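You operate a simulated robot arm through the tools that you are given. There is no shell and no other tool.

You are at the controls of a simulated robot arm. One attempt, no reset.

Task
Put things in order on the top of the front window-side table. At the end: the clear cup (marked "2") from the top of the front window-side table stands where the grey jar (marked "PULP") stood; the grey jar from the top of the front window-side table stands on top of the teal stencil (marked "HOUSE"); the teal sponge from the top of the front window-side table stands where the clear cup stood; the tube (marked "WHITE") from the top of the front window-side table stands on top of the blue flat carton (marked "OIL"); whatever was shut is shut again. Leave all else as you found it, and nothing knocked over.

Only the result counts: the job must be done as asked and must still hold three seconds after the hand-in. Knocking over, shifting, dropping, spilling or breaking anything else fails it.

Robot
A 6-joint arm with a two-finger gripper, fixed in place. Base frame: the origin is at the foot of the arm, x ahead of it, y to its left, z up; the work surface is at about z = 0. Readings come in mm, degrees, newtons and seconds.
With the tool pointing down near the work surface it reaches from about 240 to 620 mm from the base axis. Its first joint turns from -66.0 to 66.0 degrees. Payload 1.37 kg.
The tool frame sits at the grasp point between the pads (the TCP): z along the fingers, y along the line on which they close. The tips reach 22 mm beyond it. Largest opening 92 mm; the body of the gripper starts 65 mm behind the TCP.
Orientation is told as [roll, pitch, yaw] about the base's x, y, z axes, in that order, counted from this pose: with the fingers straight down and closing along the base's y, the tool's x points along the base's -x, its y along +y and its z along -z.

Tools
- The arm moves only by the tool nudge_tool. Its argument "rows" is a list of rows, each a list of 6 numbers: the shift along the tool's x, y, z in units of 300 mm (1.0 is 300 mm), then the turn, a rotation vector about the tool's x, y, z in units of 60 degrees (1.0 is 60 degrees). In form: [[dx, dy, dz, wx, wy, wz], ...]. A call has 1 to 20 rows; each row is the pose to reach, as a shift and turn from the pose commanded when the call began, along the tool's axes at that moment. "grip" is the finger opening in mm, from 0 to 92, set as the call begins (left out, the last holds). A call with a number of a shift or a turn outside -1 to 1 is refused whole. Each row takes 0.2 s and may step no farther than 50 mm and 8.6 degrees from the row before; otherwise, or with a gripper value out of range, the whole call is refused. A pose out of reach is approached as far as the arm can. The call stops where the force on the tool passes 40 N (or 10 N more than at its start, if that is more) or the arm is blocked; 0.2 s more then pass. Each finger halts on what it meets, pressing with about 26 N; the grip force reading is that of the motor and also rises with nothing between the fingers. The clock runs only during rows and for 0.2 s after the last one: add rows that repeat a pose to give the fingers time. It gives the time, the measured TCP pose, the force on the tool (base axes), the opening and the grip force at its end, in the units of the frame above (readings bear some noise), with the torque about the TCP (base axes, N m) and any sound that the robot's microphone picked up.
- Cameras (640 x 400 px; columns grow to the right, rows downward): "scene" is fixed at [59.8, -458.7, 575.3]; the picture's right is [0.38, -0.93, 0.00], its down [-0.62, -0.25, -0.74] and it looks along [0.69, 0.28, -0.67] (base axes); focal length 299 px, centre (320, 200). "wrist" rides on the gripper at [71, 19, -102] in the tool frame; the picture's right is [-0.26, 0.97, 0.00], its down [-0.75, -0.20, -0.63] and it looks along [-0.60, -0.16, 0.78] (tool axes); focal length 280 px, centre (320, 200). There is no depth. A picture from a camera that has moved, and an enlarged one, comes with that camera's place and axes in the base frame and with its lens. The place of the scene camera against the robot may be out by one fixed shift of up to 12 mm in any direction.
- capture(camera): a new picture of that camera. No time passes.
- enlarge(camera, box): a new picture of the part [left, top, right, bottom] of that camera's present view, enlarged. No time passes.
- job_done(): hands the job in; it is judged then, once.

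Places have to be worked out from the pictures, the camera data and where the tool is seen. Open the gripper and draw the arm clear of the work before you hand the job in, unless the task says otherwise.

The tools are called as name(argument=value, ...) on one line, values as JSON. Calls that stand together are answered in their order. nudge_tool: Moves the arm, as the interface text tells. Its arguments: {"type":"object","properties":{"rows":{"type":"array"},"grip":{"type":"number"}},"required":["rows"]} The other tools are called the same way: capture (camera) takes a picture; enlarge (camera, box) takes an enlarged picture of a part of a camera's view; job_done () hands the job in.

At the start:

```text
time: 0.0
ee_pos: [236.6, -277.9, 372.5]
orientation: [-0.1, -0.1, 0.0]
contact_force: [0.0, 0.9, 0.0]
torque: [0.0, 0.01, -0.02]
width: 91.8
gripper_force: 0.1
```

scene: 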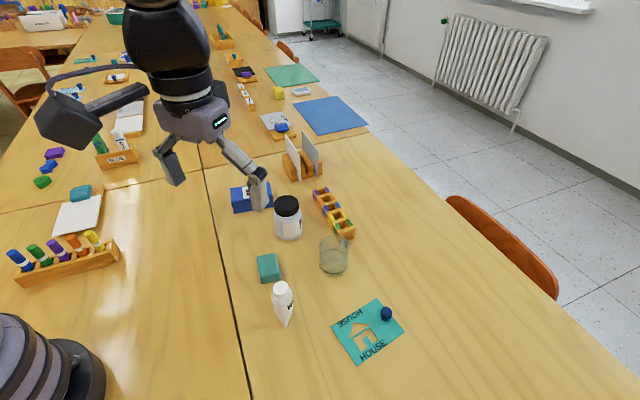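
wrist: 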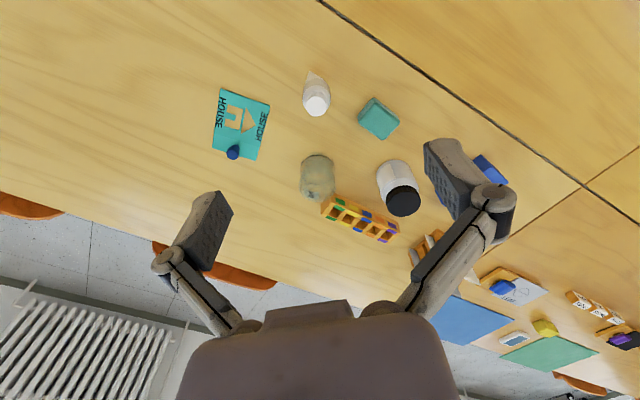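

I'll start with enlarged views of the work area to identify the objects.

enlarge(camera="scene", box=[200, 160, 440, 310])

enlarge(camera="scene", box=[220, 240, 440, 378])

enlarge(camera="wrist", box=[180, 50, 440, 250])

enlarge(camera="scene", box=[0, 130, 240, 300])

```text
2.67 times, centred on (320, 235) of scene
camera zoom: at [59.8, -458.7, 575.3], right [0.38, -0.93, 0.0], down [-0.62, -0.25, -0.74], along [0.69, 0.28, -0.67], focal length 796 px, centre (320, 107)
```

zoom: 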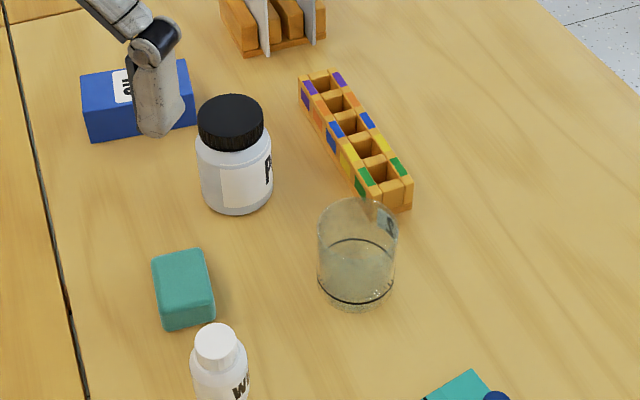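

```text
2.90 times, centred on (330, 309) of scene
camera zoom: at [59.8, -458.7, 575.3], right [0.38, -0.93, 0.0], down [-0.62, -0.25, -0.74], along [0.69, 0.28, -0.67], focal length 866 px, centre (291, -116)
```

zoom: 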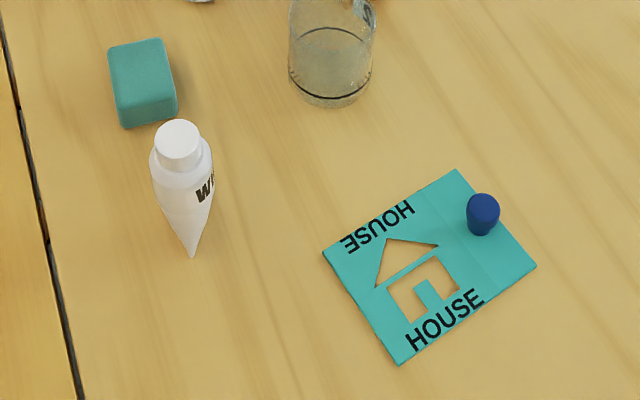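

```text
2.00 times, centred on (310, 150) of wrist
camera zoom: at [165.9, -258.7, 473.7], right [0.26, 0.97, 0.0], down [0.75, -0.2, 0.63], along [0.6, -0.16, -0.78], focal length 561 px, centre (340, 300)
```

zoom: 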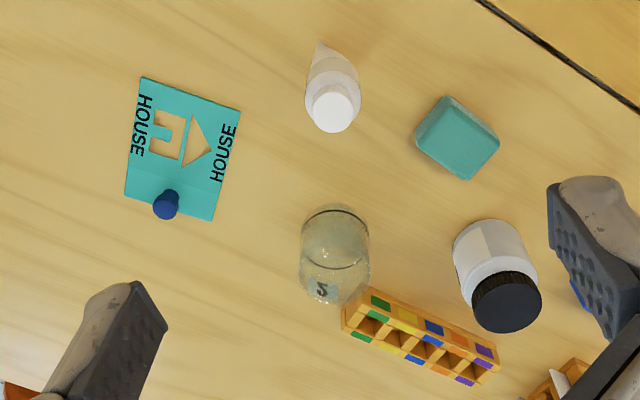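

```text
2.35 times, centred on (120, 215) of scene
camera zoom: at [59.8, -458.7, 575.3], right [0.38, -0.93, 0.0], down [-0.62, -0.25, -0.74], along [0.69, 0.28, -0.67], focal length 703 px, centre (791, 165)
```

zoom: 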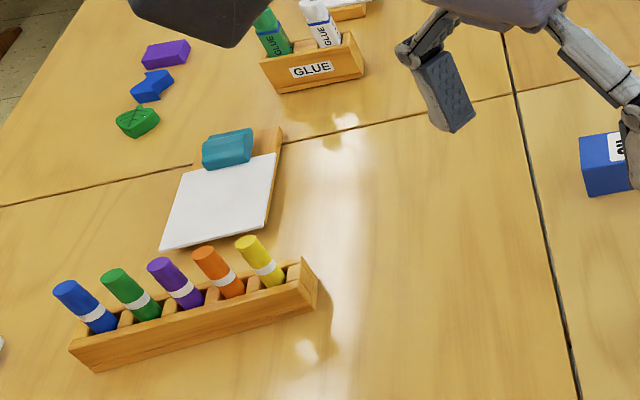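

Looking closer at the tube, the jar/carton area and the stencil before planning the moves.

enlarge(camera="scene", box=[255, 270, 315, 335])

enlarge(camera="wrist", box=[290, 60, 350, 125])

enlarge(camera="scene", box=[325, 290, 410, 370])

enlarge(camera="scene", box=[300, 210, 370, 285])

```text
6.15 times, centred on (285, 302) of scene
camera zoom: at [59.8, -458.7, 575.3], right [0.38, -0.93, 0.0], down [-0.62, -0.25, -0.74], along [0.69, 0.28, -0.67], focal length 1838 px, centre (535, -431)
```

zoom: 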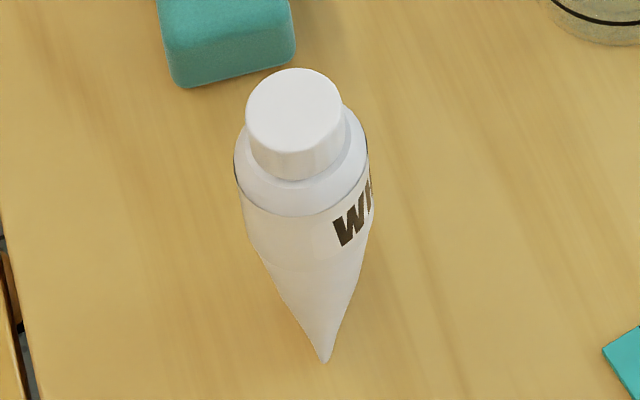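

```text
6.15 times, centred on (320, 92) of wrist
camera zoom: at [165.9, -258.7, 473.7], right [0.26, 0.97, 0.0], down [0.75, -0.2, 0.63], along [0.6, -0.16, -0.78], focal length 1726 px, centre (320, 862)
```

zoom: 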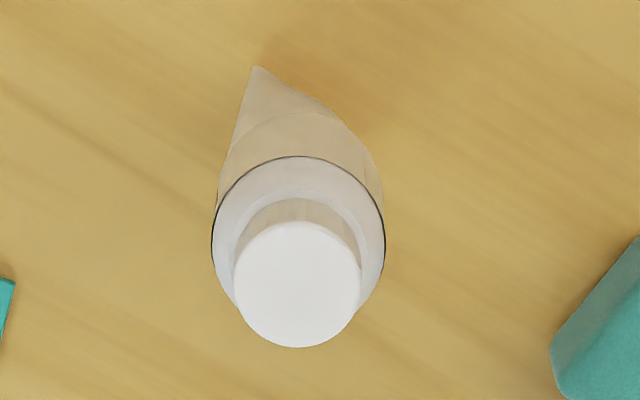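

```text
5.00 times, centred on (368, 330) of scene
camera zoom: at [59.8, -458.7, 575.3], right [0.38, -0.93, 0.0], down [-0.62, -0.25, -0.74], along [0.69, 0.28, -0.67], focal length 1494 px, centre (82, -450)
```

zoom: 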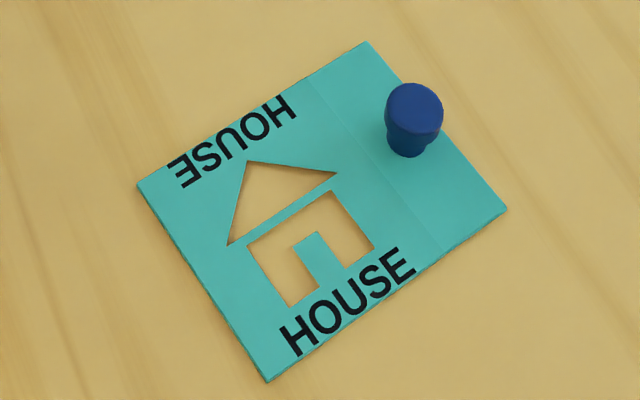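

```text
5.33 times, centred on (335, 248) of scene
camera zoom: at [59.8, -458.7, 575.3], right [0.38, -0.93, 0.0], down [-0.62, -0.25, -0.74], along [0.69, 0.28, -0.67], focal length 1593 px, centre (240, -53)
```

zoom: 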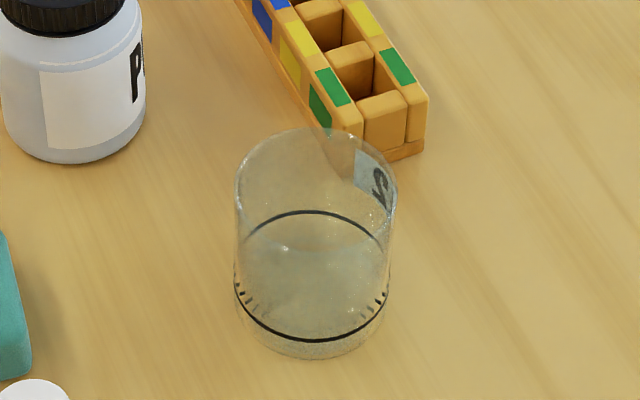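

The tube stands on its crimped end with the cap up, at about (287,-298). The jar is near (508,-190), the cup near (453,-338) and the sponge near (383,-201). I'll move the wrist camera lower over the scene to measure positions better.

nudge_tool(rows=[[-0.062, 0.019, 0.115, 0, 0, 0], [-0.124, 0.037, 0.229, 0, 0, 0], [-0.186, 0.056, 0.344, 0, 0, 0], [-0.248, 0.075, 0.458, 0, 0, 0], [-0.31, 0.093, 0.573, 0, 0, 0], [-0.31, 0.093, 0.573, 0, 0, 0]], grip=92)

capture(camera="wrist")

capture(camera="scene")

```text
time: 1.4
ee_pos: [328.7, -250.7, 198.4]
orientation: [-0.1, -0.1, 0.1]
contact_force: [0.5, -0.4, -0.2]
torque: [-0.03, -0.02, 0.0]
width: 92.3
gripper_force: 0.0
```

```text
taken
camera wrist: at [258.4, -230.9, 301.1], right [0.26, 0.97, 0.0], down [0.75, -0.2, 0.63], along [0.6, -0.16, -0.78], focal length 280 px, centre (320, 200)
```

wrist: 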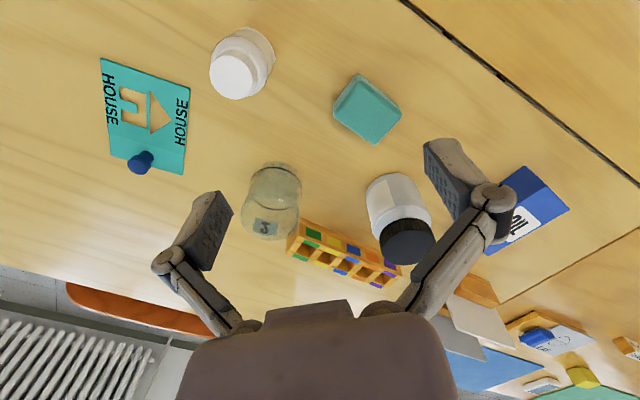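

```text
taken
```

scene: 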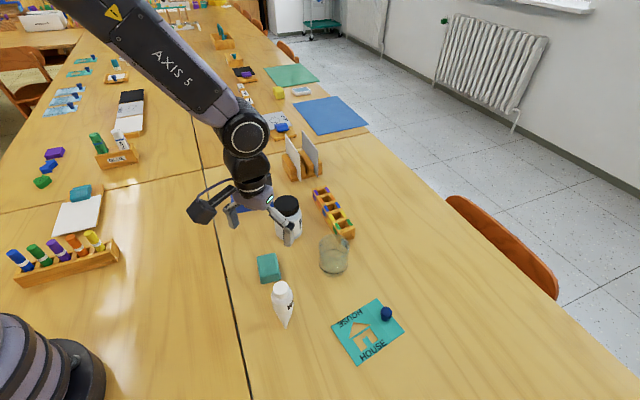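

The jar, cup, stencil, carton and tube are all visible from here, so I'll enlarge each for measuring.

enlarge(camera="wrist", box=[320, 140, 480, 280])

enlarge(camera="wrist", box=[220, 140, 340, 260])

enlarge(camera="wrist", box=[80, 10, 280, 190])

enlarge(camera="wrist", box=[300, 50, 420, 160])

enlarge(camera="wrist", box=[460, 140, 600, 280])

```text
2.86 times, centred on (400, 210) of wrist
camera zoom: at [258.4, -230.9, 301.1], right [0.26, 0.97, 0.0], down [0.75, -0.2, 0.63], along [0.6, -0.16, -0.78], focal length 801 px, centre (91, 171)
```

zoom: 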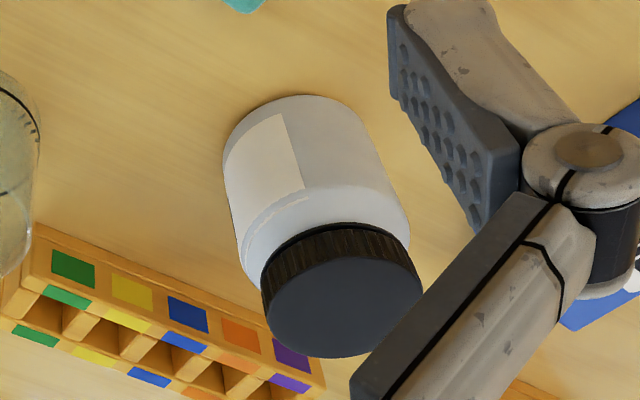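

```text
3.33 times, centred on (280, 200) of wrist
camera zoom: at [258.4, -230.9, 301.1], right [0.26, 0.97, 0.0], down [0.75, -0.2, 0.63], along [0.6, -0.16, -0.78], focal length 935 px, centre (453, 200)
```

zoom: 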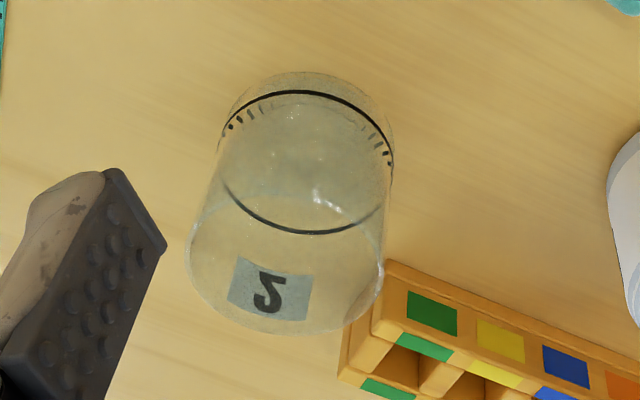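

```text
2.22 times, centred on (180, 100) of wrist
camera zoom: at [258.4, -230.9, 301.1], right [0.26, 0.97, 0.0], down [0.75, -0.2, 0.63], along [0.6, -0.16, -0.78], focal length 623 px, centre (631, 422)
```

zoom: 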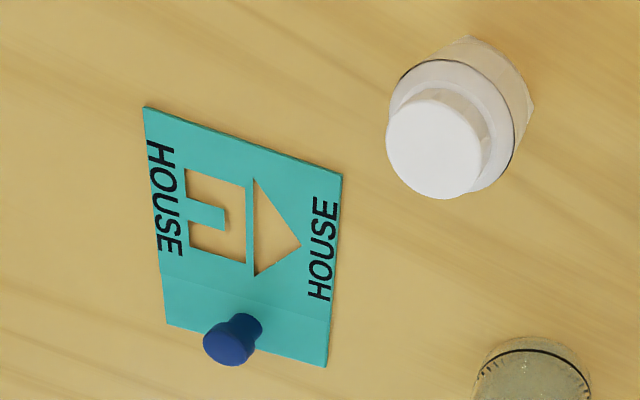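

```text
3.64 times, centred on (360, 105) of wrist
camera zoom: at [258.4, -230.9, 301.1], right [0.26, 0.97, 0.0], down [0.75, -0.2, 0.63], along [0.6, -0.16, -0.78], focal length 1020 px, centre (174, 546)
```

zoom: 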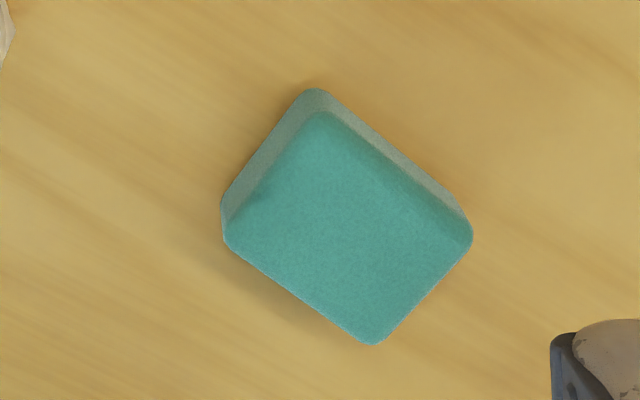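

```text
2.86 times, centred on (530, 210) of wrist
camera zoom: at [258.4, -230.9, 301.1], right [0.26, 0.97, 0.0], down [0.75, -0.2, 0.63], along [0.6, -0.16, -0.78], focal length 801 px, centre (-280, 171)
```

zoom: 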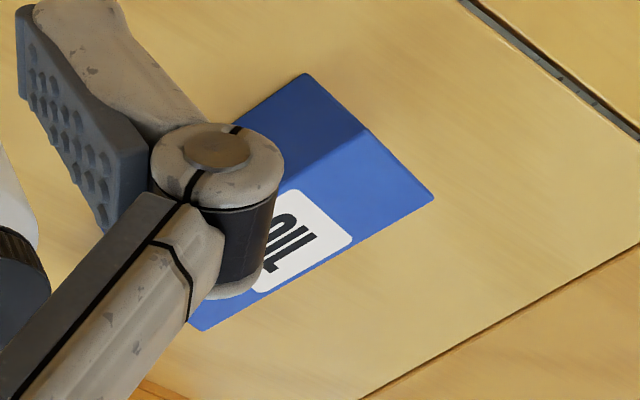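

Combining both cameras puts the jar at about (506,-197), ø70 and 100 tall. The cup is at (450,-340), ø66 and 74 tall. The stencil's free area is centred near (324,-444), with the knob near (368,-478). I'll move above the jar at a safe height, turning to yaw -36° so the fingers close parallel to the stencil's short side, away from the knob.

nudge_tool(rows=[[-0.118, 0.036, -0.01, 0, 0, 0.12], [-0.236, 0.072, -0.02, 0, 0, 0.24], [-0.355, 0.107, -0.02, 0, 0, 0.36], [-0.473, 0.143, -0.02, 0, 0, 0.48], [-0.591, 0.179, -0.02, 0, 0, 0.6], [-0.591, 0.179, -0.02, 0, 0, 0.6]], grip=92)

capture(camera="wrist")

capture(camera="scene")

```text
time: 2.8
ee_pos: [508.0, -196.9, 206.0]
orientation: [0.0, -0.1, -36.1]
contact_force: [0.4, -0.7, 0.3]
torque: [0.0, 0.0, 0.0]
width: 92.0
gripper_force: 0.1
```

```text
taken
camera wrist: at [462.7, -138.3, 308.4], right [0.78, 0.63, 0.0], down [0.49, -0.61, 0.63], along [0.39, -0.49, -0.78], focal length 280 px, centre (320, 200)
```

wrist: 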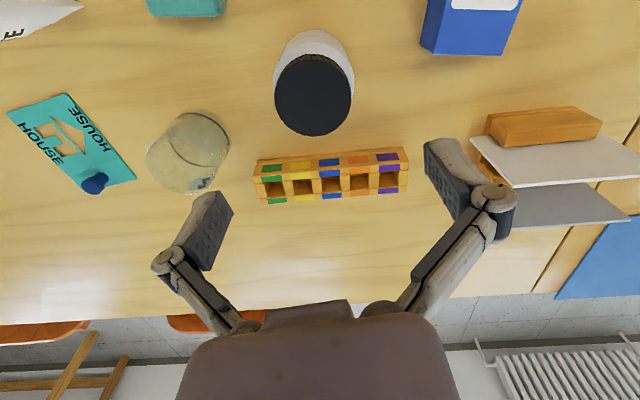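

```text
taken
```

scene: 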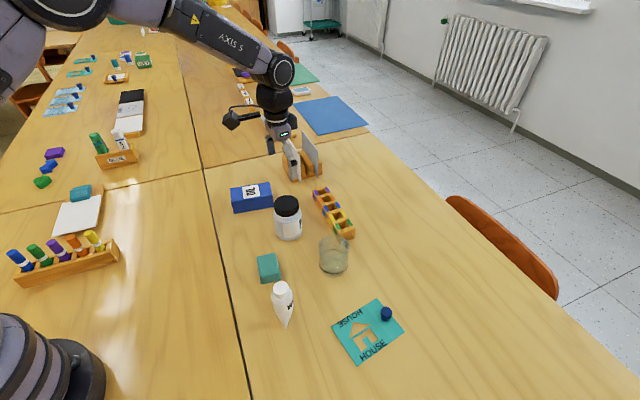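

The jar's lid is visible just ahead of the tool. I'll enlarge for accurate positions of the jar and carton.

enlarge(camera="wrist", box=[250, 20, 380, 150])

enlarge(camera="wrist", box=[130, 90, 260, 210])

enlarge(camera="scene", box=[215, 160, 345, 250])

enlarge(camera="wrist", box=[400, 0, 540, 80])

```text
3.08 times, centred on (315, 85) of wrist
camera zoom: at [462.7, -138.3, 308.4], right [0.78, 0.63, 0.0], down [0.49, -0.61, 0.63], along [0.39, -0.49, -0.78], focal length 863 px, centre (335, 554)
```

zoom: 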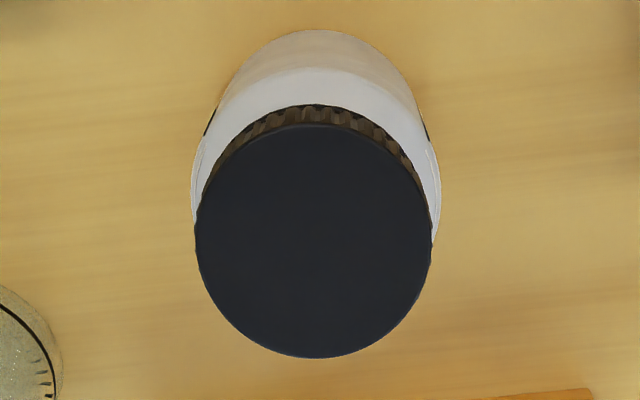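

```text
3.33 times, centred on (195, 150) of wrist
camera zoom: at [462.7, -138.3, 308.4], right [0.78, 0.63, 0.0], down [0.49, -0.61, 0.63], along [0.39, -0.49, -0.78], focal length 935 px, centre (737, 367)
```

zoom: 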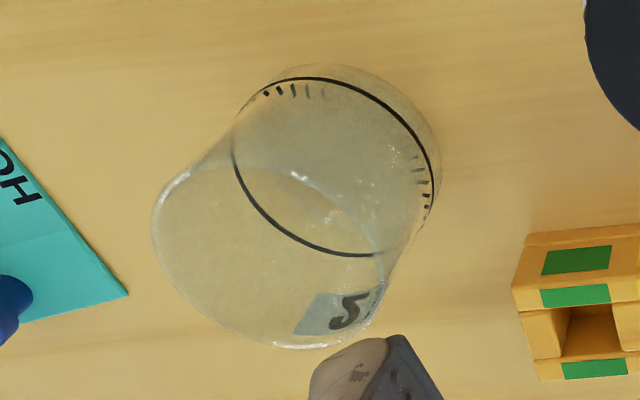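

```text
4.44 times, centred on (280, 205) of scene
camera zoom: at [59.8, -458.7, 575.3], right [0.38, -0.93, 0.0], down [-0.62, -0.25, -0.74], along [0.69, 0.28, -0.67], focal length 1328 px, centre (498, 178)
```

zoom: 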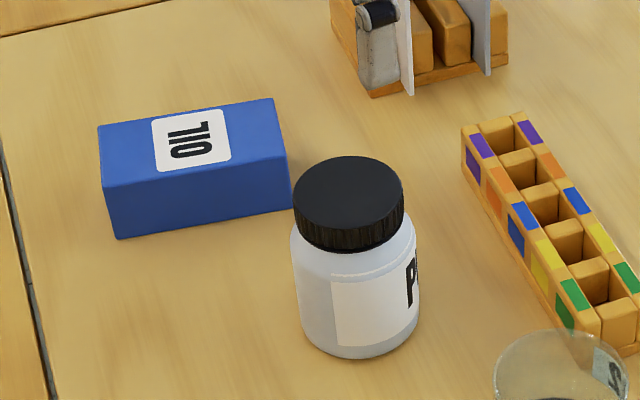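

```text
4.57 times, centred on (470, 40) of wrist
camera zoom: at [462.7, -138.3, 308.4], right [0.78, 0.63, 0.0], down [0.49, -0.61, 0.63], along [0.39, -0.49, -0.78], focal length 1282 px, centre (-366, 931)
```

zoom: 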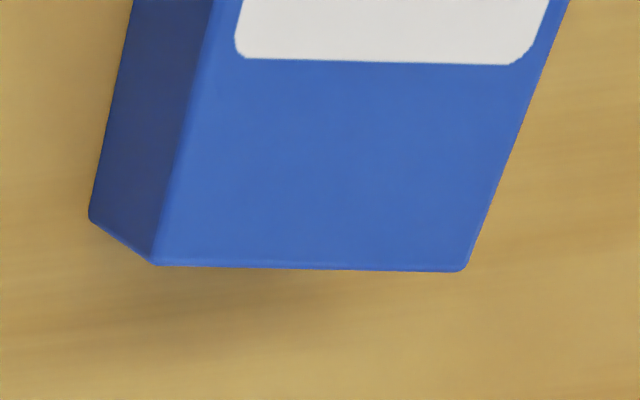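

The jar is centred at about (504,-198), 98 mm tall and ø68. I'll centre over it and descend partway to check finger clearance.

nudge_tool(rows=[[0.007, -0.013, 0.1, 0, 0, 0], [0.007, -0.013, 0.2, 0, 0, 0], [0.007, -0.013, 0.25, 0, 0, 0], [0.007, -0.013, 0.25, 0, 0, 0]], grip=92)

capture(camera="wrist")

capture(camera="scene")

```text
time: 3.8
ee_pos: [502.9, -200.3, 131.2]
orientation: [0.0, -0.1, -36.0]
contact_force: [0.1, -0.3, 0.5]
torque: [0.0, 0.01, 0.01]
width: 92.1
gripper_force: 0.1
```

```text
taken
camera wrist: at [457.8, -140.8, 233.0], right [0.78, 0.63, 0.0], down [0.49, -0.61, 0.63], along [0.39, -0.49, -0.78], focal length 280 px, centre (320, 200)
```

wrist: 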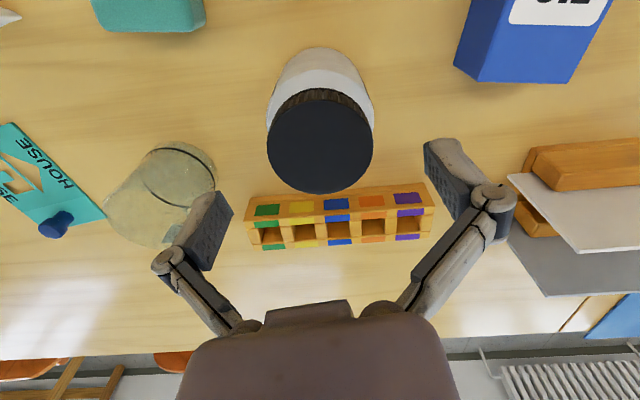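

```text
taken
```

scene: 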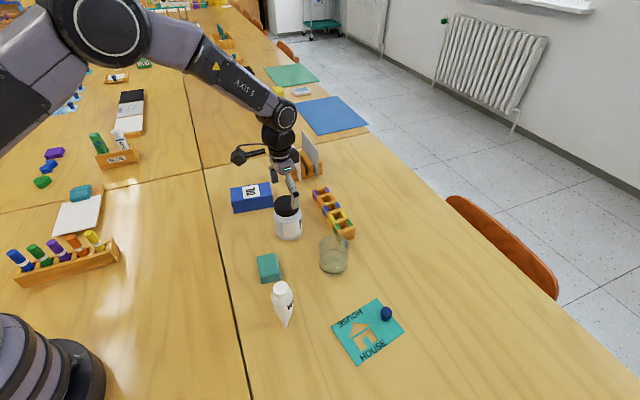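

The lid is centred between the fingers to about 1 mm across and 3–5 mm in the other direction. I'll correct that and descend to z≈48, then close.

nudge_tool(rows=[[0.012, 0.004, 0.07, 0, 0, 0], [0.012, 0.004, 0.14, 0, 0, 0], [0.012, 0.004, 0.21, 0, 0, 0], [0.012, 0.004, 0.277, 0, 0, 0], [0.012, 0.004, 0.277, 0, 0, 0]], grip=92)

capture(camera="wrist")

```text
time: 5.0
ee_pos: [500.4, -195.8, 49.6]
orientation: [0.1, -0.1, -35.9]
contact_force: [0.1, -0.1, 0.6]
torque: [-0.01, 0.01, 0.01]
width: 92.3
gripper_force: 0.1
```

```text
taken
camera wrist: at [455.1, -138.6, 150.1], right [0.78, 0.63, 0.0], down [0.49, -0.61, 0.63], along [0.39, -0.49, -0.78], focal length 280 px, centre (320, 200)
```

wrist: 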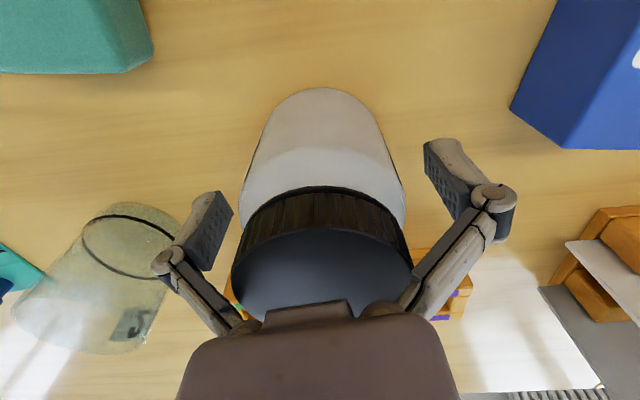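

The jar sits symmetrically between the pads, so I'll close the gripper on it.

nudge_tool(rows=[[0, 0, 0, 0, 0, 0], [0, 0, 0, 0, 0, 0], [0, 0, 0, 0, 0, 0], [0, 0, 0, 0, 0, 0], [0, 0, 0, 0, 0, 0]], grip=40)

```text
time: 6.2
ee_pos: [501.8, -196.2, 51.8]
orientation: [0.0, -0.4, -36.0]
contact_force: [-10.5, -1.2, 34.9]
torque: [-0.15, -0.39, -0.06]
width: 78.7
gripper_force: 26.1
```

Upward force of 35 N with a width of 78.7 mm is unexpected, so I'll look at the contact before doing anything else.

capture(camera="wrist")

enlarge(camera="scene", box=[220, 150, 360, 250])

```text
taken
camera wrist: at [455.8, -139.1, 152.2], right [0.78, 0.63, 0.0], down [0.49, -0.61, 0.63], along [0.4, -0.49, -0.78], focal length 280 px, centre (320, 200)
```

wrist: 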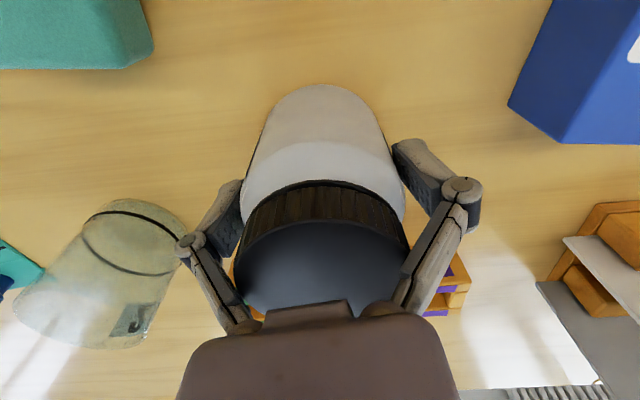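

```text
4.00 times, centred on (290, 200) of scene
camera zoom: at [59.6, -458.7, 575.4], right [0.38, -0.93, 0.0], down [-0.62, -0.25, -0.74], along [0.69, 0.28, -0.67], focal length 1195 px, centre (440, 200)
```

zoom: 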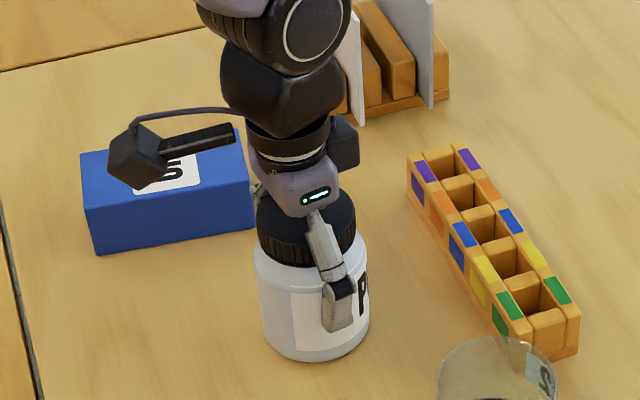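

The finger linkages met the lid edge because I was gripping too low. I'll open, rise about 20 mm so the lid sits lower relative to the linkages, and grip again.

nudge_tool(rows=[[0, 0, 0, 0, 0, 0], [0, 0, 0, 0, 0, 0], [0, 0, -0.03, 0, 0, 0], [0, 0, -0.065, 0, 0, 0], [0, 0, -0.065, 0, 0, 0]], grip=92)

capture(camera="wrist")

enlarge(camera="scene", box=[220, 150, 360, 250])

```text
time: 7.4
ee_pos: [501.2, -196.3, 68.7]
orientation: [0.0, -0.1, -36.0]
contact_force: [0.0, -0.2, -0.2]
torque: [0.01, -0.01, -0.02]
width: 92.1
gripper_force: 0.0
```

```text
taken
camera wrist: at [455.0, -138.6, 169.7], right [0.78, 0.63, 0.0], down [0.49, -0.61, 0.63], along [0.39, -0.49, -0.78], focal length 280 px, centre (320, 200)
```

wrist: 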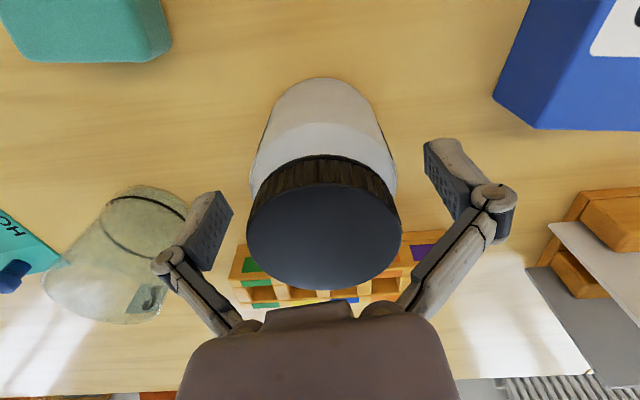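

```text
4.00 times, centred on (290, 200) of scene
camera zoom: at [59.8, -458.7, 575.3], right [0.38, -0.93, 0.0], down [-0.62, -0.25, -0.74], along [0.69, 0.28, -0.67], focal length 1195 px, centre (440, 200)
```

zoom: 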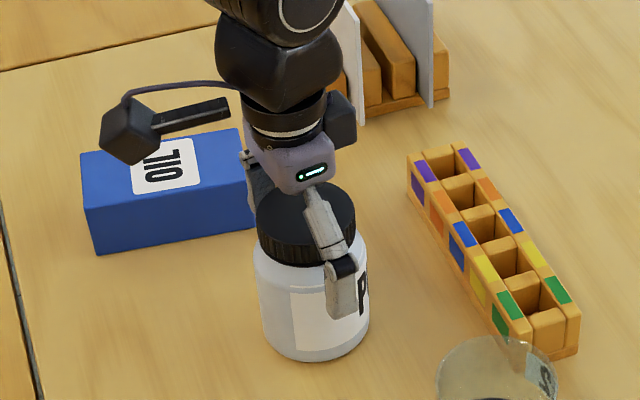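

nudge_tool(rows=[[0, 0, 0, 0, 0, 0], [0, 0, 0, 0, 0, 0], [0, 0, 0, 0, 0, 0], [0, 0, 0, 0, 0, 0], [0, 0, 0, 0, 0, 0]], grip=40)

capture(camera="wrist")

enlarge(camera="scene", box=[220, 150, 360, 250])

```text
time: 8.6
ee_pos: [500.6, -197.4, 67.4]
orientation: [0.0, -0.2, -36.1]
contact_force: [-3.6, 0.5, 10.6]
torque: [0.04, 0.13, -0.04]
width: 67.6
gripper_force: 26.2
```

```text
taken
camera wrist: at [455.2, -138.7, 170.1], right [0.78, 0.63, 0.0], down [0.49, -0.61, 0.63], along [0.39, -0.49, -0.78], focal length 280 px, centre (320, 200)
```

wrist: 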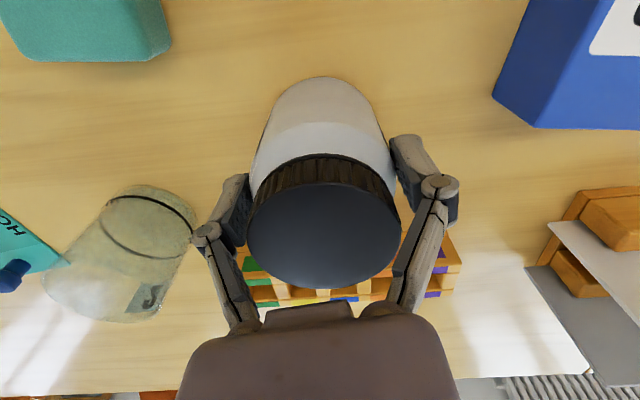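

```text
4.00 times, centred on (290, 200) of scene
camera zoom: at [59.7, -458.7, 575.3], right [0.38, -0.93, 0.0], down [-0.62, -0.25, -0.74], along [0.69, 0.28, -0.67], focal length 1195 px, centre (440, 200)
```

zoom: 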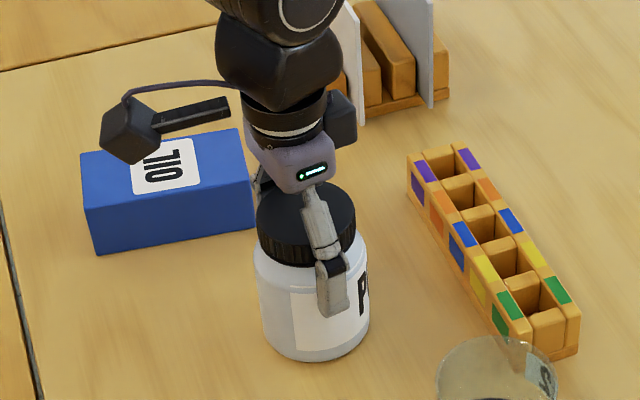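

Width 67.6 mm matches the jar's body, so this is a proper grip. I'll lift slightly and check.

nudge_tool(rows=[[0, 0, -0.02, 0, 0, 0], [0, 0, -0.06, 0, 0, 0], [0, 0, -0.1, 0, 0, 0], [0, 0, -0.1, 0, 0, 0]])

enlarge(camera="scene", box=[200, 130, 380, 260])

```text
time: 9.6
ee_pos: [500.5, -197.4, 97.0]
orientation: [0.1, -0.1, -36.0]
contact_force: [-0.6, -0.6, -3.7]
torque: [0.02, 0.04, -0.02]
width: 67.6
gripper_force: 26.8
```

```text
3.08 times, centred on (290, 195) of scene
camera zoom: at [59.8, -458.7, 575.3], right [0.38, -0.93, 0.0], down [-0.62, -0.25, -0.74], along [0.69, 0.28, -0.67], focal length 919 px, centre (412, 215)
```

zoom: 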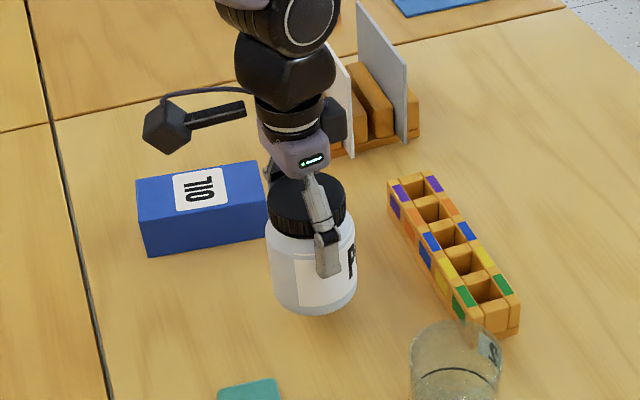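

The jar is held, about 3.7 N. I'll raise it well above the cup and carry it toward the stencil.

nudge_tool(rows=[[0, 0, -0.1, 0, 0, 0], [0, 0, -0.2, 0, 0, 0], [0, 0, -0.3, 0, 0, 0], [-0.001, -0.1, -0.3, 0, 0, 0], [-0.002, -0.21, -0.3, 0, 0, 0], [-0.003, -0.32, -0.3, 0, 0, 0], [-0.004, -0.43, -0.3, 0, 0, 0], [-0.004, -0.54, -0.3, 0, 0, 0], [-0.005, -0.65, -0.3, 0, 0, 0], [-0.006, -0.76, -0.3, 0, 0, 0], [-0.007, -0.86, -0.3, 0, 0, 0], [-0.007, -0.94, -0.3, 0, 0, 0], [-0.007, -0.98, -0.3, 0, 0, 0], [-0.007, -0.98, -0.3, 0, 0, 0]])

capture(camera="wrist")

capture(camera="scene")

```text
time: 12.6
ee_pos: [330.1, -435.9, 189.4]
orientation: [0.0, -0.1, -36.0]
contact_force: [-0.5, 0.4, -3.5]
torque: [0.03, 0.03, -0.04]
width: 67.3
gripper_force: 26.0
```

```text
taken
camera wrist: at [284.4, -377.4, 290.1], right [0.78, 0.63, 0.0], down [0.49, -0.61, 0.63], along [0.39, -0.49, -0.78], focal length 280 px, centre (320, 200)
```

wrist: 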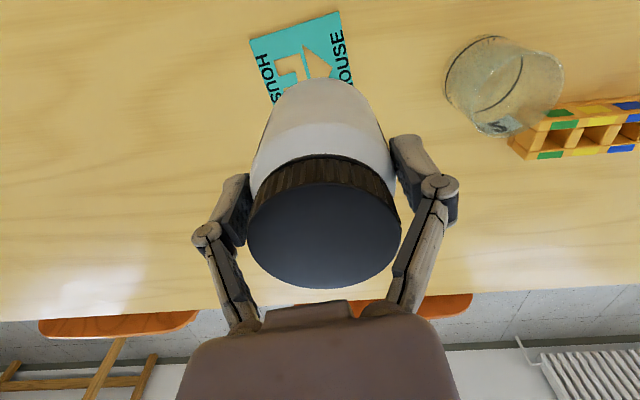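

```text
taken
```

scene: 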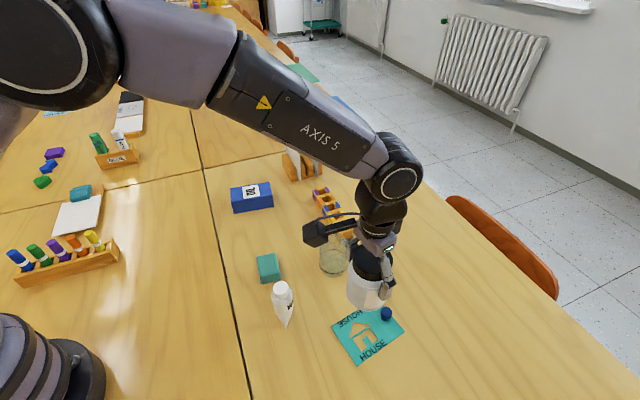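

The stencil corners match my earlier estimate. From the lid, the jar's centre is about 5 mm toward tool -x from the TCP. I'll aim the jar centre at (324,-444) and lower to about 12 mm above the stencil for a check.

nudge_tool(rows=[[0.017, -0.033, 0, 0, 0, 0], [0.017, -0.033, 0.1, 0, 0, 0], [0.017, -0.033, 0.2, 0, 0, 0], [0.017, -0.033, 0.3, 0, 0, 0], [0.017, -0.033, 0.365, 0, 0, 0], [0.017, -0.033, 0.365, 0, 0, 0]])

capture(camera="wrist")

enlarge(camera="scene", box=[300, 210, 440, 370])

```text
time: 14.0
ee_pos: [319.6, -440.1, 79.9]
orientation: [0.1, -0.1, -36.1]
contact_force: [-1.2, -0.1, -3.4]
torque: [0.01, 0.0, -0.01]
width: 67.3
gripper_force: 25.9
```

```text
taken
camera wrist: at [273.6, -382.5, 180.4], right [0.78, 0.63, 0.0], down [0.49, -0.61, 0.63], along [0.39, -0.49, -0.78], focal length 280 px, centre (320, 200)
```

wrist: 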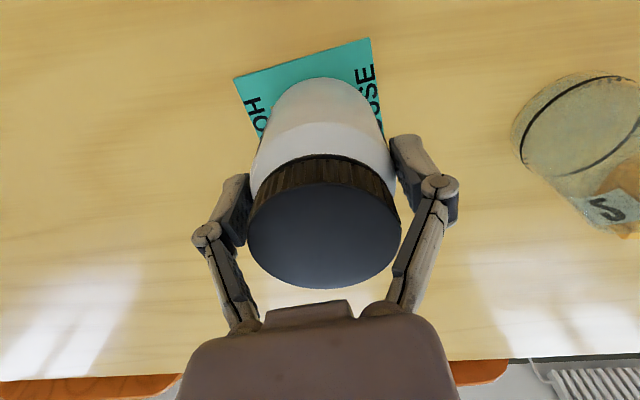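

```text
2.50 times, centred on (370, 290) of scene
camera zoom: at [59.8, -458.8, 575.3], right [0.38, -0.93, 0.0], down [-0.62, -0.25, -0.74], along [0.69, 0.28, -0.67], focal length 747 px, centre (195, -25)
```

zoom: 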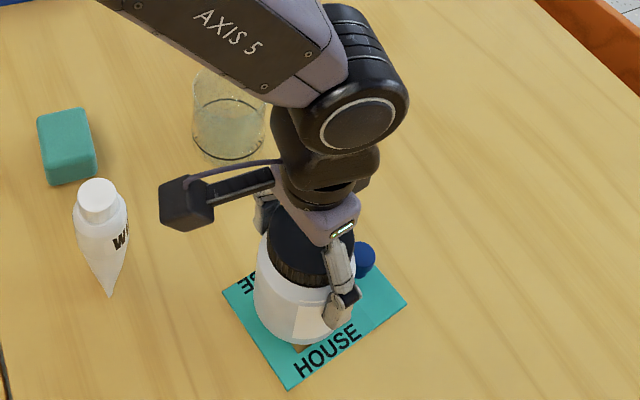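

Position looks right, with the knob clear. Lowering the last millimetres slowly.

nudge_tool(rows=[[0, 0, 0.01, 0, 0, 0], [0, 0, 0.018, 0, 0, 0], [0, 0, 0.024, 0, 0, 0], [0, 0, 0.028, 0, 0, 0], [0, 0, 0.028, 0, 0, 0]])

```text
time: 15.2
ee_pos: [320.7, -441.4, 72.8]
orientation: [0.0, -0.1, -35.9]
contact_force: [-3.6, 3.8, 16.3]
torque: [0.13, 0.2, -0.01]
width: 67.4
gripper_force: 25.8
```

Contact made (16 N). I'll ease up 1 mm and open the gripper.

nudge_tool(rows=[[0, 0, -0.003, 0, 0, 0], [0, 0, -0.003, 0, 0, 0]])

nudge_tool(rows=[[0, 0, 0, 0, 0, 0], [0, 0, 0, 0, 0, 0], [0, 0, 0, 0, 0, 0], [0, 0, 0, 0, 0, 0]], grip=92)

capture(camera="wrist")

enlarge(camera="scene", box=[300, 210, 440, 370])

```text
time: 15.8
ee_pos: [320.2, -440.1, 71.6]
orientation: [-0.1, -0.3, -36.0]
contact_force: [1.3, -2.8, 9.7]
torque: [-0.16, -0.11, 0.0]
width: 67.3
gripper_force: 26.2
```

```text
time: 16.8
ee_pos: [319.6, -440.7, 71.9]
orientation: [0.0, -0.1, -36.1]
contact_force: [0.8, 0.2, 0.1]
torque: [0.0, -0.01, 0.0]
width: 91.7
gripper_force: 0.1
```

```text
taken
camera wrist: at [274.6, -382.3, 172.5], right [0.78, 0.63, 0.0], down [0.49, -0.61, 0.63], along [0.39, -0.49, -0.78], focal length 280 px, centre (320, 200)
```

wrist: 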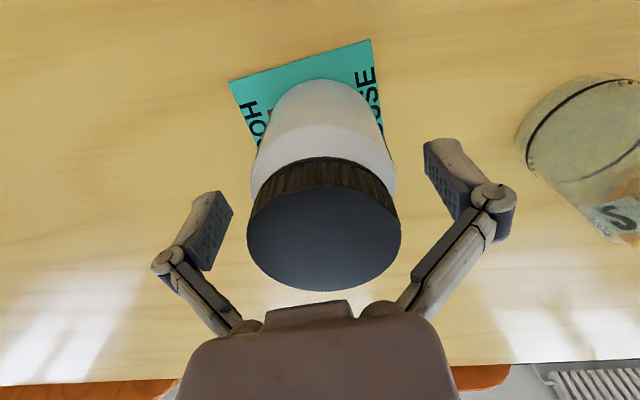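

```text
2.50 times, centred on (370, 290) of scene
camera zoom: at [59.8, -458.7, 575.3], right [0.38, -0.93, 0.0], down [-0.62, -0.25, -0.74], along [0.69, 0.28, -0.67], focal length 747 px, centre (195, -25)
```

zoom: 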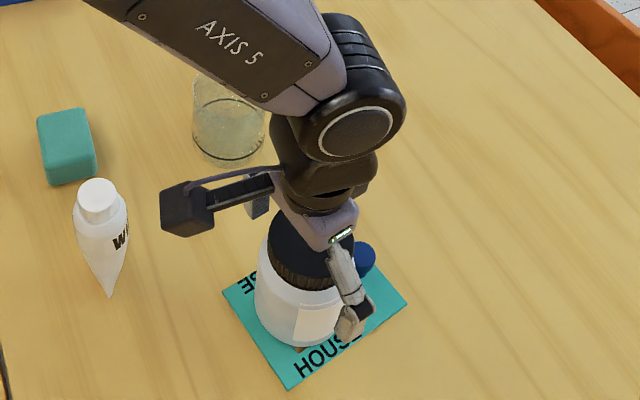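

The jar is standing on the stencil. I'll retreat straight up and move above the cup.

nudge_tool(rows=[[0, 0, -0.08, 0, 0, 0], [0, 0, -0.2, 0, 0, 0], [0, 0, -0.32, 0, 0, 0], [0, 0, -0.42, 0, 0, 0], [-0.038, 0.132, -0.42, 0, 0, 0], [-0.077, 0.264, -0.42, 0, 0, 0], [-0.115, 0.396, -0.42, 0, 0, 0], [-0.153, 0.527, -0.42, 0, 0, 0], [-0.153, 0.527, -0.42, 0, 0, 0]], grip=92)

capture(camera="wrist")

capture(camera="scene")

```text
time: 18.8
ee_pos: [450.1, -339.6, 197.8]
orientation: [-0.1, -0.1, -36.1]
contact_force: [0.6, -0.4, -0.5]
torque: [0.04, 0.0, 0.05]
width: 92.1
gripper_force: 0.0
```

```text
taken
camera wrist: at [404.1, -282.0, 299.0], right [0.78, 0.63, 0.0], down [0.49, -0.61, 0.63], along [0.39, -0.49, -0.78], focal length 280 px, centre (320, 200)
```

wrist: 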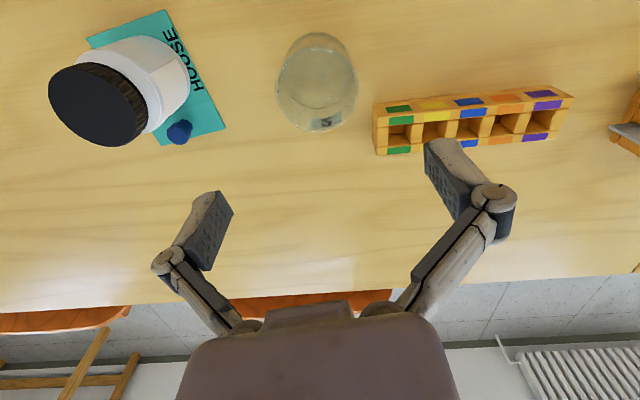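

```text
taken
```

scene: 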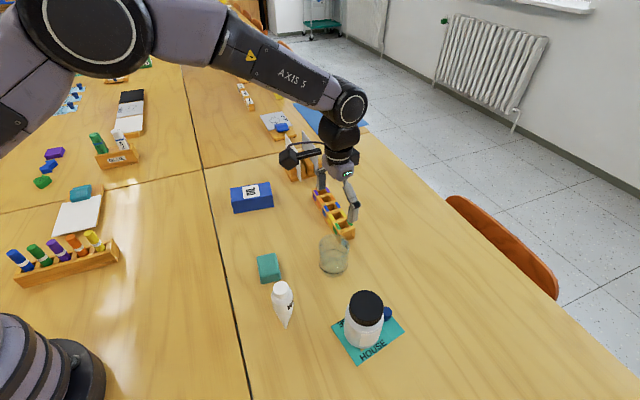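

The jar stands well on the stencil. I'll enlarge to refine the cup's centre and check the jar.

enlarge(camera="wrist", box=[260, 20, 380, 140])

enlarge(camera="scene", box=[310, 260, 430, 370])

```text
3.33 times, centred on (320, 80) of wrist
camera zoom: at [404.1, -282.0, 299.0], right [0.78, 0.63, 0.0], down [0.49, -0.61, 0.63], along [0.39, -0.49, -0.78], focal length 935 px, centre (320, 600)
```

zoom: 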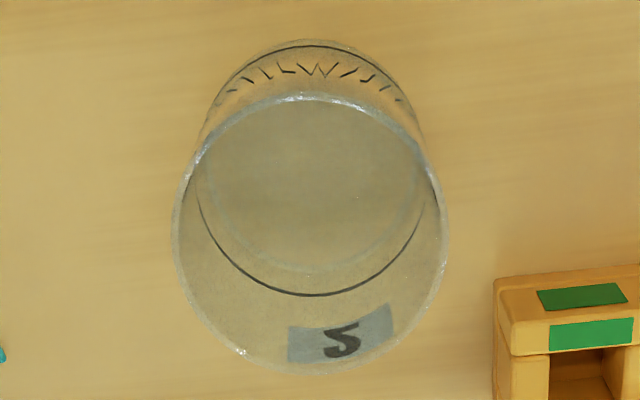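

```text
3.64 times, centred on (370, 315) of scene
camera zoom: at [59.8, -458.7, 575.3], right [0.38, -0.93, 0.0], down [-0.62, -0.25, -0.74], along [0.69, 0.28, -0.67], focal length 1086 px, centre (138, -218)
```

zoom: 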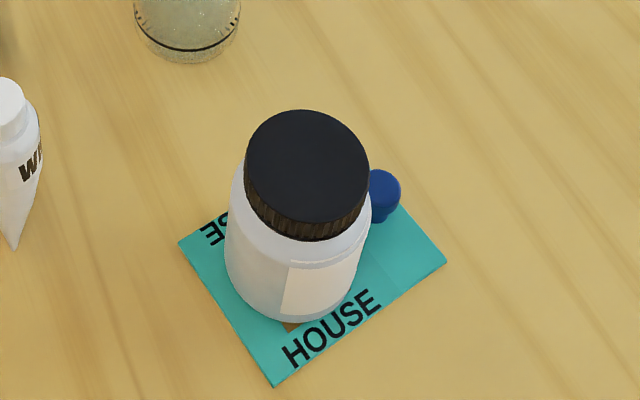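

Cup centre is about (448.5,-340.5), ø65. I'll descend around it to z≈55 with the gripper open.

nudge_tool(rows=[[0.003, -0.006, 0.1, 0, 0, 0], [0.003, -0.006, 0.2, 0, 0, 0], [0.003, -0.006, 0.3, 0, 0, 0], [0.003, -0.006, 0.38, 0, 0, 0], [0.003, -0.006, 0.44, 0, 0, 0], [0.003, -0.006, 0.476, 0, 0, 0], [0.003, -0.006, 0.476, 0, 0, 0]], grip=92)

capture(camera="wrist")

enlarge(camera="scene", box=[260, 180, 420, 300])

```text
time: 20.4
ee_pos: [448.4, -341.6, 55.1]
orientation: [0.0, -0.2, -36.1]
contact_force: [0.2, 0.8, -0.9]
torque: [-0.03, 0.05, -0.01]
width: 91.9
gripper_force: 0.1
```

```text
taken
camera wrist: at [402.5, -282.4, 156.1], right [0.78, 0.63, 0.0], down [0.49, -0.61, 0.63], along [0.39, -0.49, -0.78], focal length 280 px, centre (320, 200)
```

wrist: 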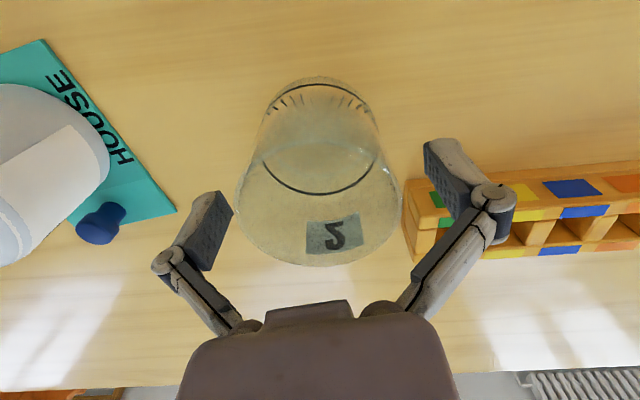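

```text
3.33 times, centred on (340, 240) of scene
camera zoom: at [59.8, -458.7, 575.3], right [0.38, -0.93, 0.0], down [-0.62, -0.25, -0.74], along [0.69, 0.28, -0.67], focal length 996 px, centre (253, 67)
```

zoom: 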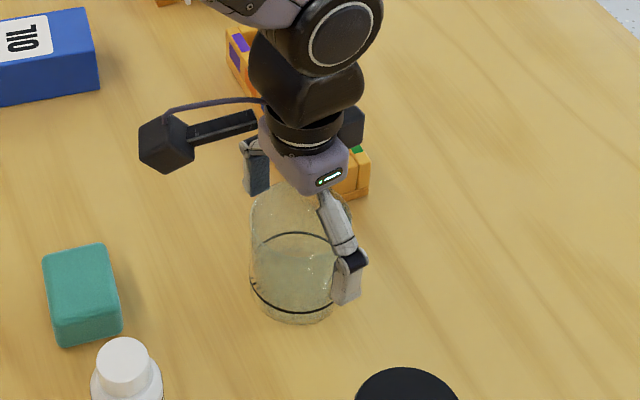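

The cup is centred between the pads. Closing.

nudge_tool(rows=[[0, 0, 0, 0, 0, 0], [0, 0, 0, 0, 0, 0], [0, 0, 0, 0, 0, 0], [0, 0, 0, 0, 0, 0], [0, 0, 0, 0, 0, 0]], grip=40)

capture(camera="wrist")

```text
time: 21.6
ee_pos: [449.4, -341.1, 55.8]
orientation: [0.0, -0.2, -36.0]
contact_force: [-0.5, 1.2, 6.4]
torque: [0.05, 0.0, 0.01]
width: 65.1
gripper_force: 25.8
```

```text
taken
camera wrist: at [402.6, -282.5, 156.7], right [0.78, 0.63, 0.0], down [0.49, -0.61, 0.63], along [0.39, -0.49, -0.78], focal length 280 px, centre (320, 200)
```

wrist: 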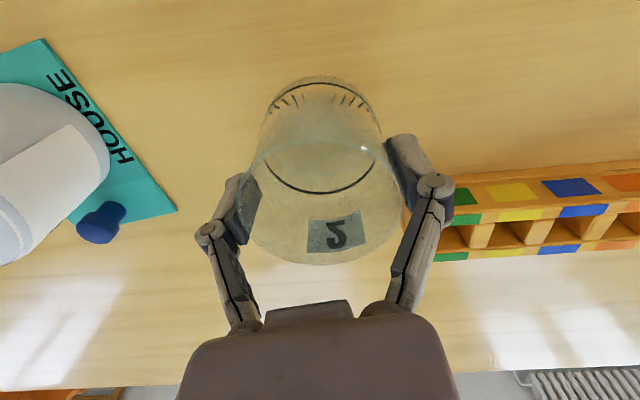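

Grip good (65 mm). I'll lift 60 mm gently and carry the cup to the jar's old spot, (504.5,-199.5).

nudge_tool(rows=[[0, 0, -0.03, 0, 0, 0], [0, 0, -0.08, 0, 0, 0], [0, 0, -0.14, 0, 0, 0], [0, 0, -0.2, 0, 0, 0], [0.01, 0.04, -0.2, 0, 0, 0], [0.03, 0.11, -0.2, 0, 0, 0], [0.048, 0.185, -0.2, 0, 0, 0], [0.068, 0.26, -0.2, 0, 0, 0], [0.088, 0.335, -0.2, 0, 0, 0], [0.107, 0.41, -0.2, 0, 0, 0], [0.122, 0.465, -0.2, 0, 0, 0], [0.128, 0.489, -0.2, 0, 0, 0], [0.128, 0.489, -0.2, 0, 0, 0]])

capture(camera="scene")

capture(camera="wrist")

```text
time: 24.4
ee_pos: [504.0, -198.4, 115.5]
orientation: [0.0, -0.1, -36.0]
contact_force: [0.5, -0.1, -1.4]
torque: [-0.03, 0.05, -0.05]
width: 65.1
gripper_force: 25.7
```

```text
taken
```

scene: 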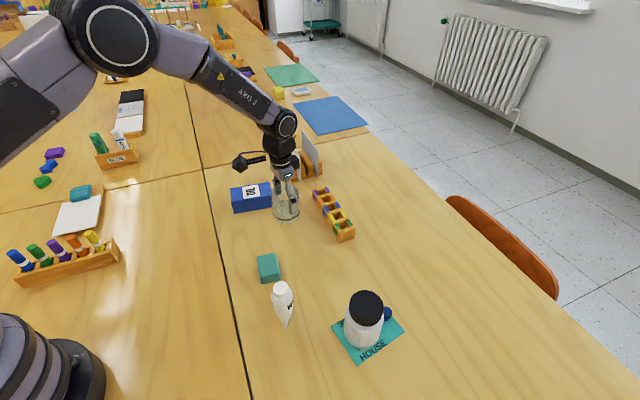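

```text
taken
camera wrist: at [458.2, -140.4, 215.8], right [0.78, 0.63, 0.0], down [0.49, -0.61, 0.63], along [0.39, -0.49, -0.78], focal length 280 px, centre (320, 200)
```

wrist: 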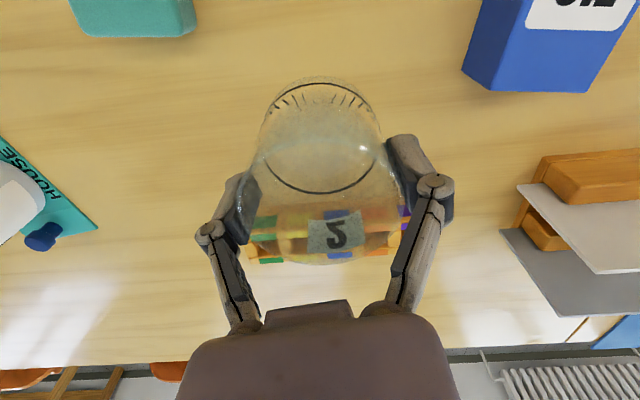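

The cup is over the spot. Lowering it by the same 60 mm it was lifted.

nudge_tool(rows=[[0, 0, 0.06, 0, 0, 0], [0, 0, 0.12, 0, 0, 0], [0, 0, 0.17, 0, 0, 0], [0, 0, 0.188, 0, 0, 0], [0, 0, 0.195, 0, 0, 0], [0, 0, 0.199, 0, 0, 0], [0, 0, 0.199, 0, 0, 0]])

```text
time: 26.0
ee_pos: [503.0, -199.9, 54.9]
orientation: [0.0, -0.2, -36.1]
contact_force: [-3.2, -1.0, 7.5]
torque: [0.0, 0.1, 0.0]
width: 65.2
gripper_force: 25.7
```

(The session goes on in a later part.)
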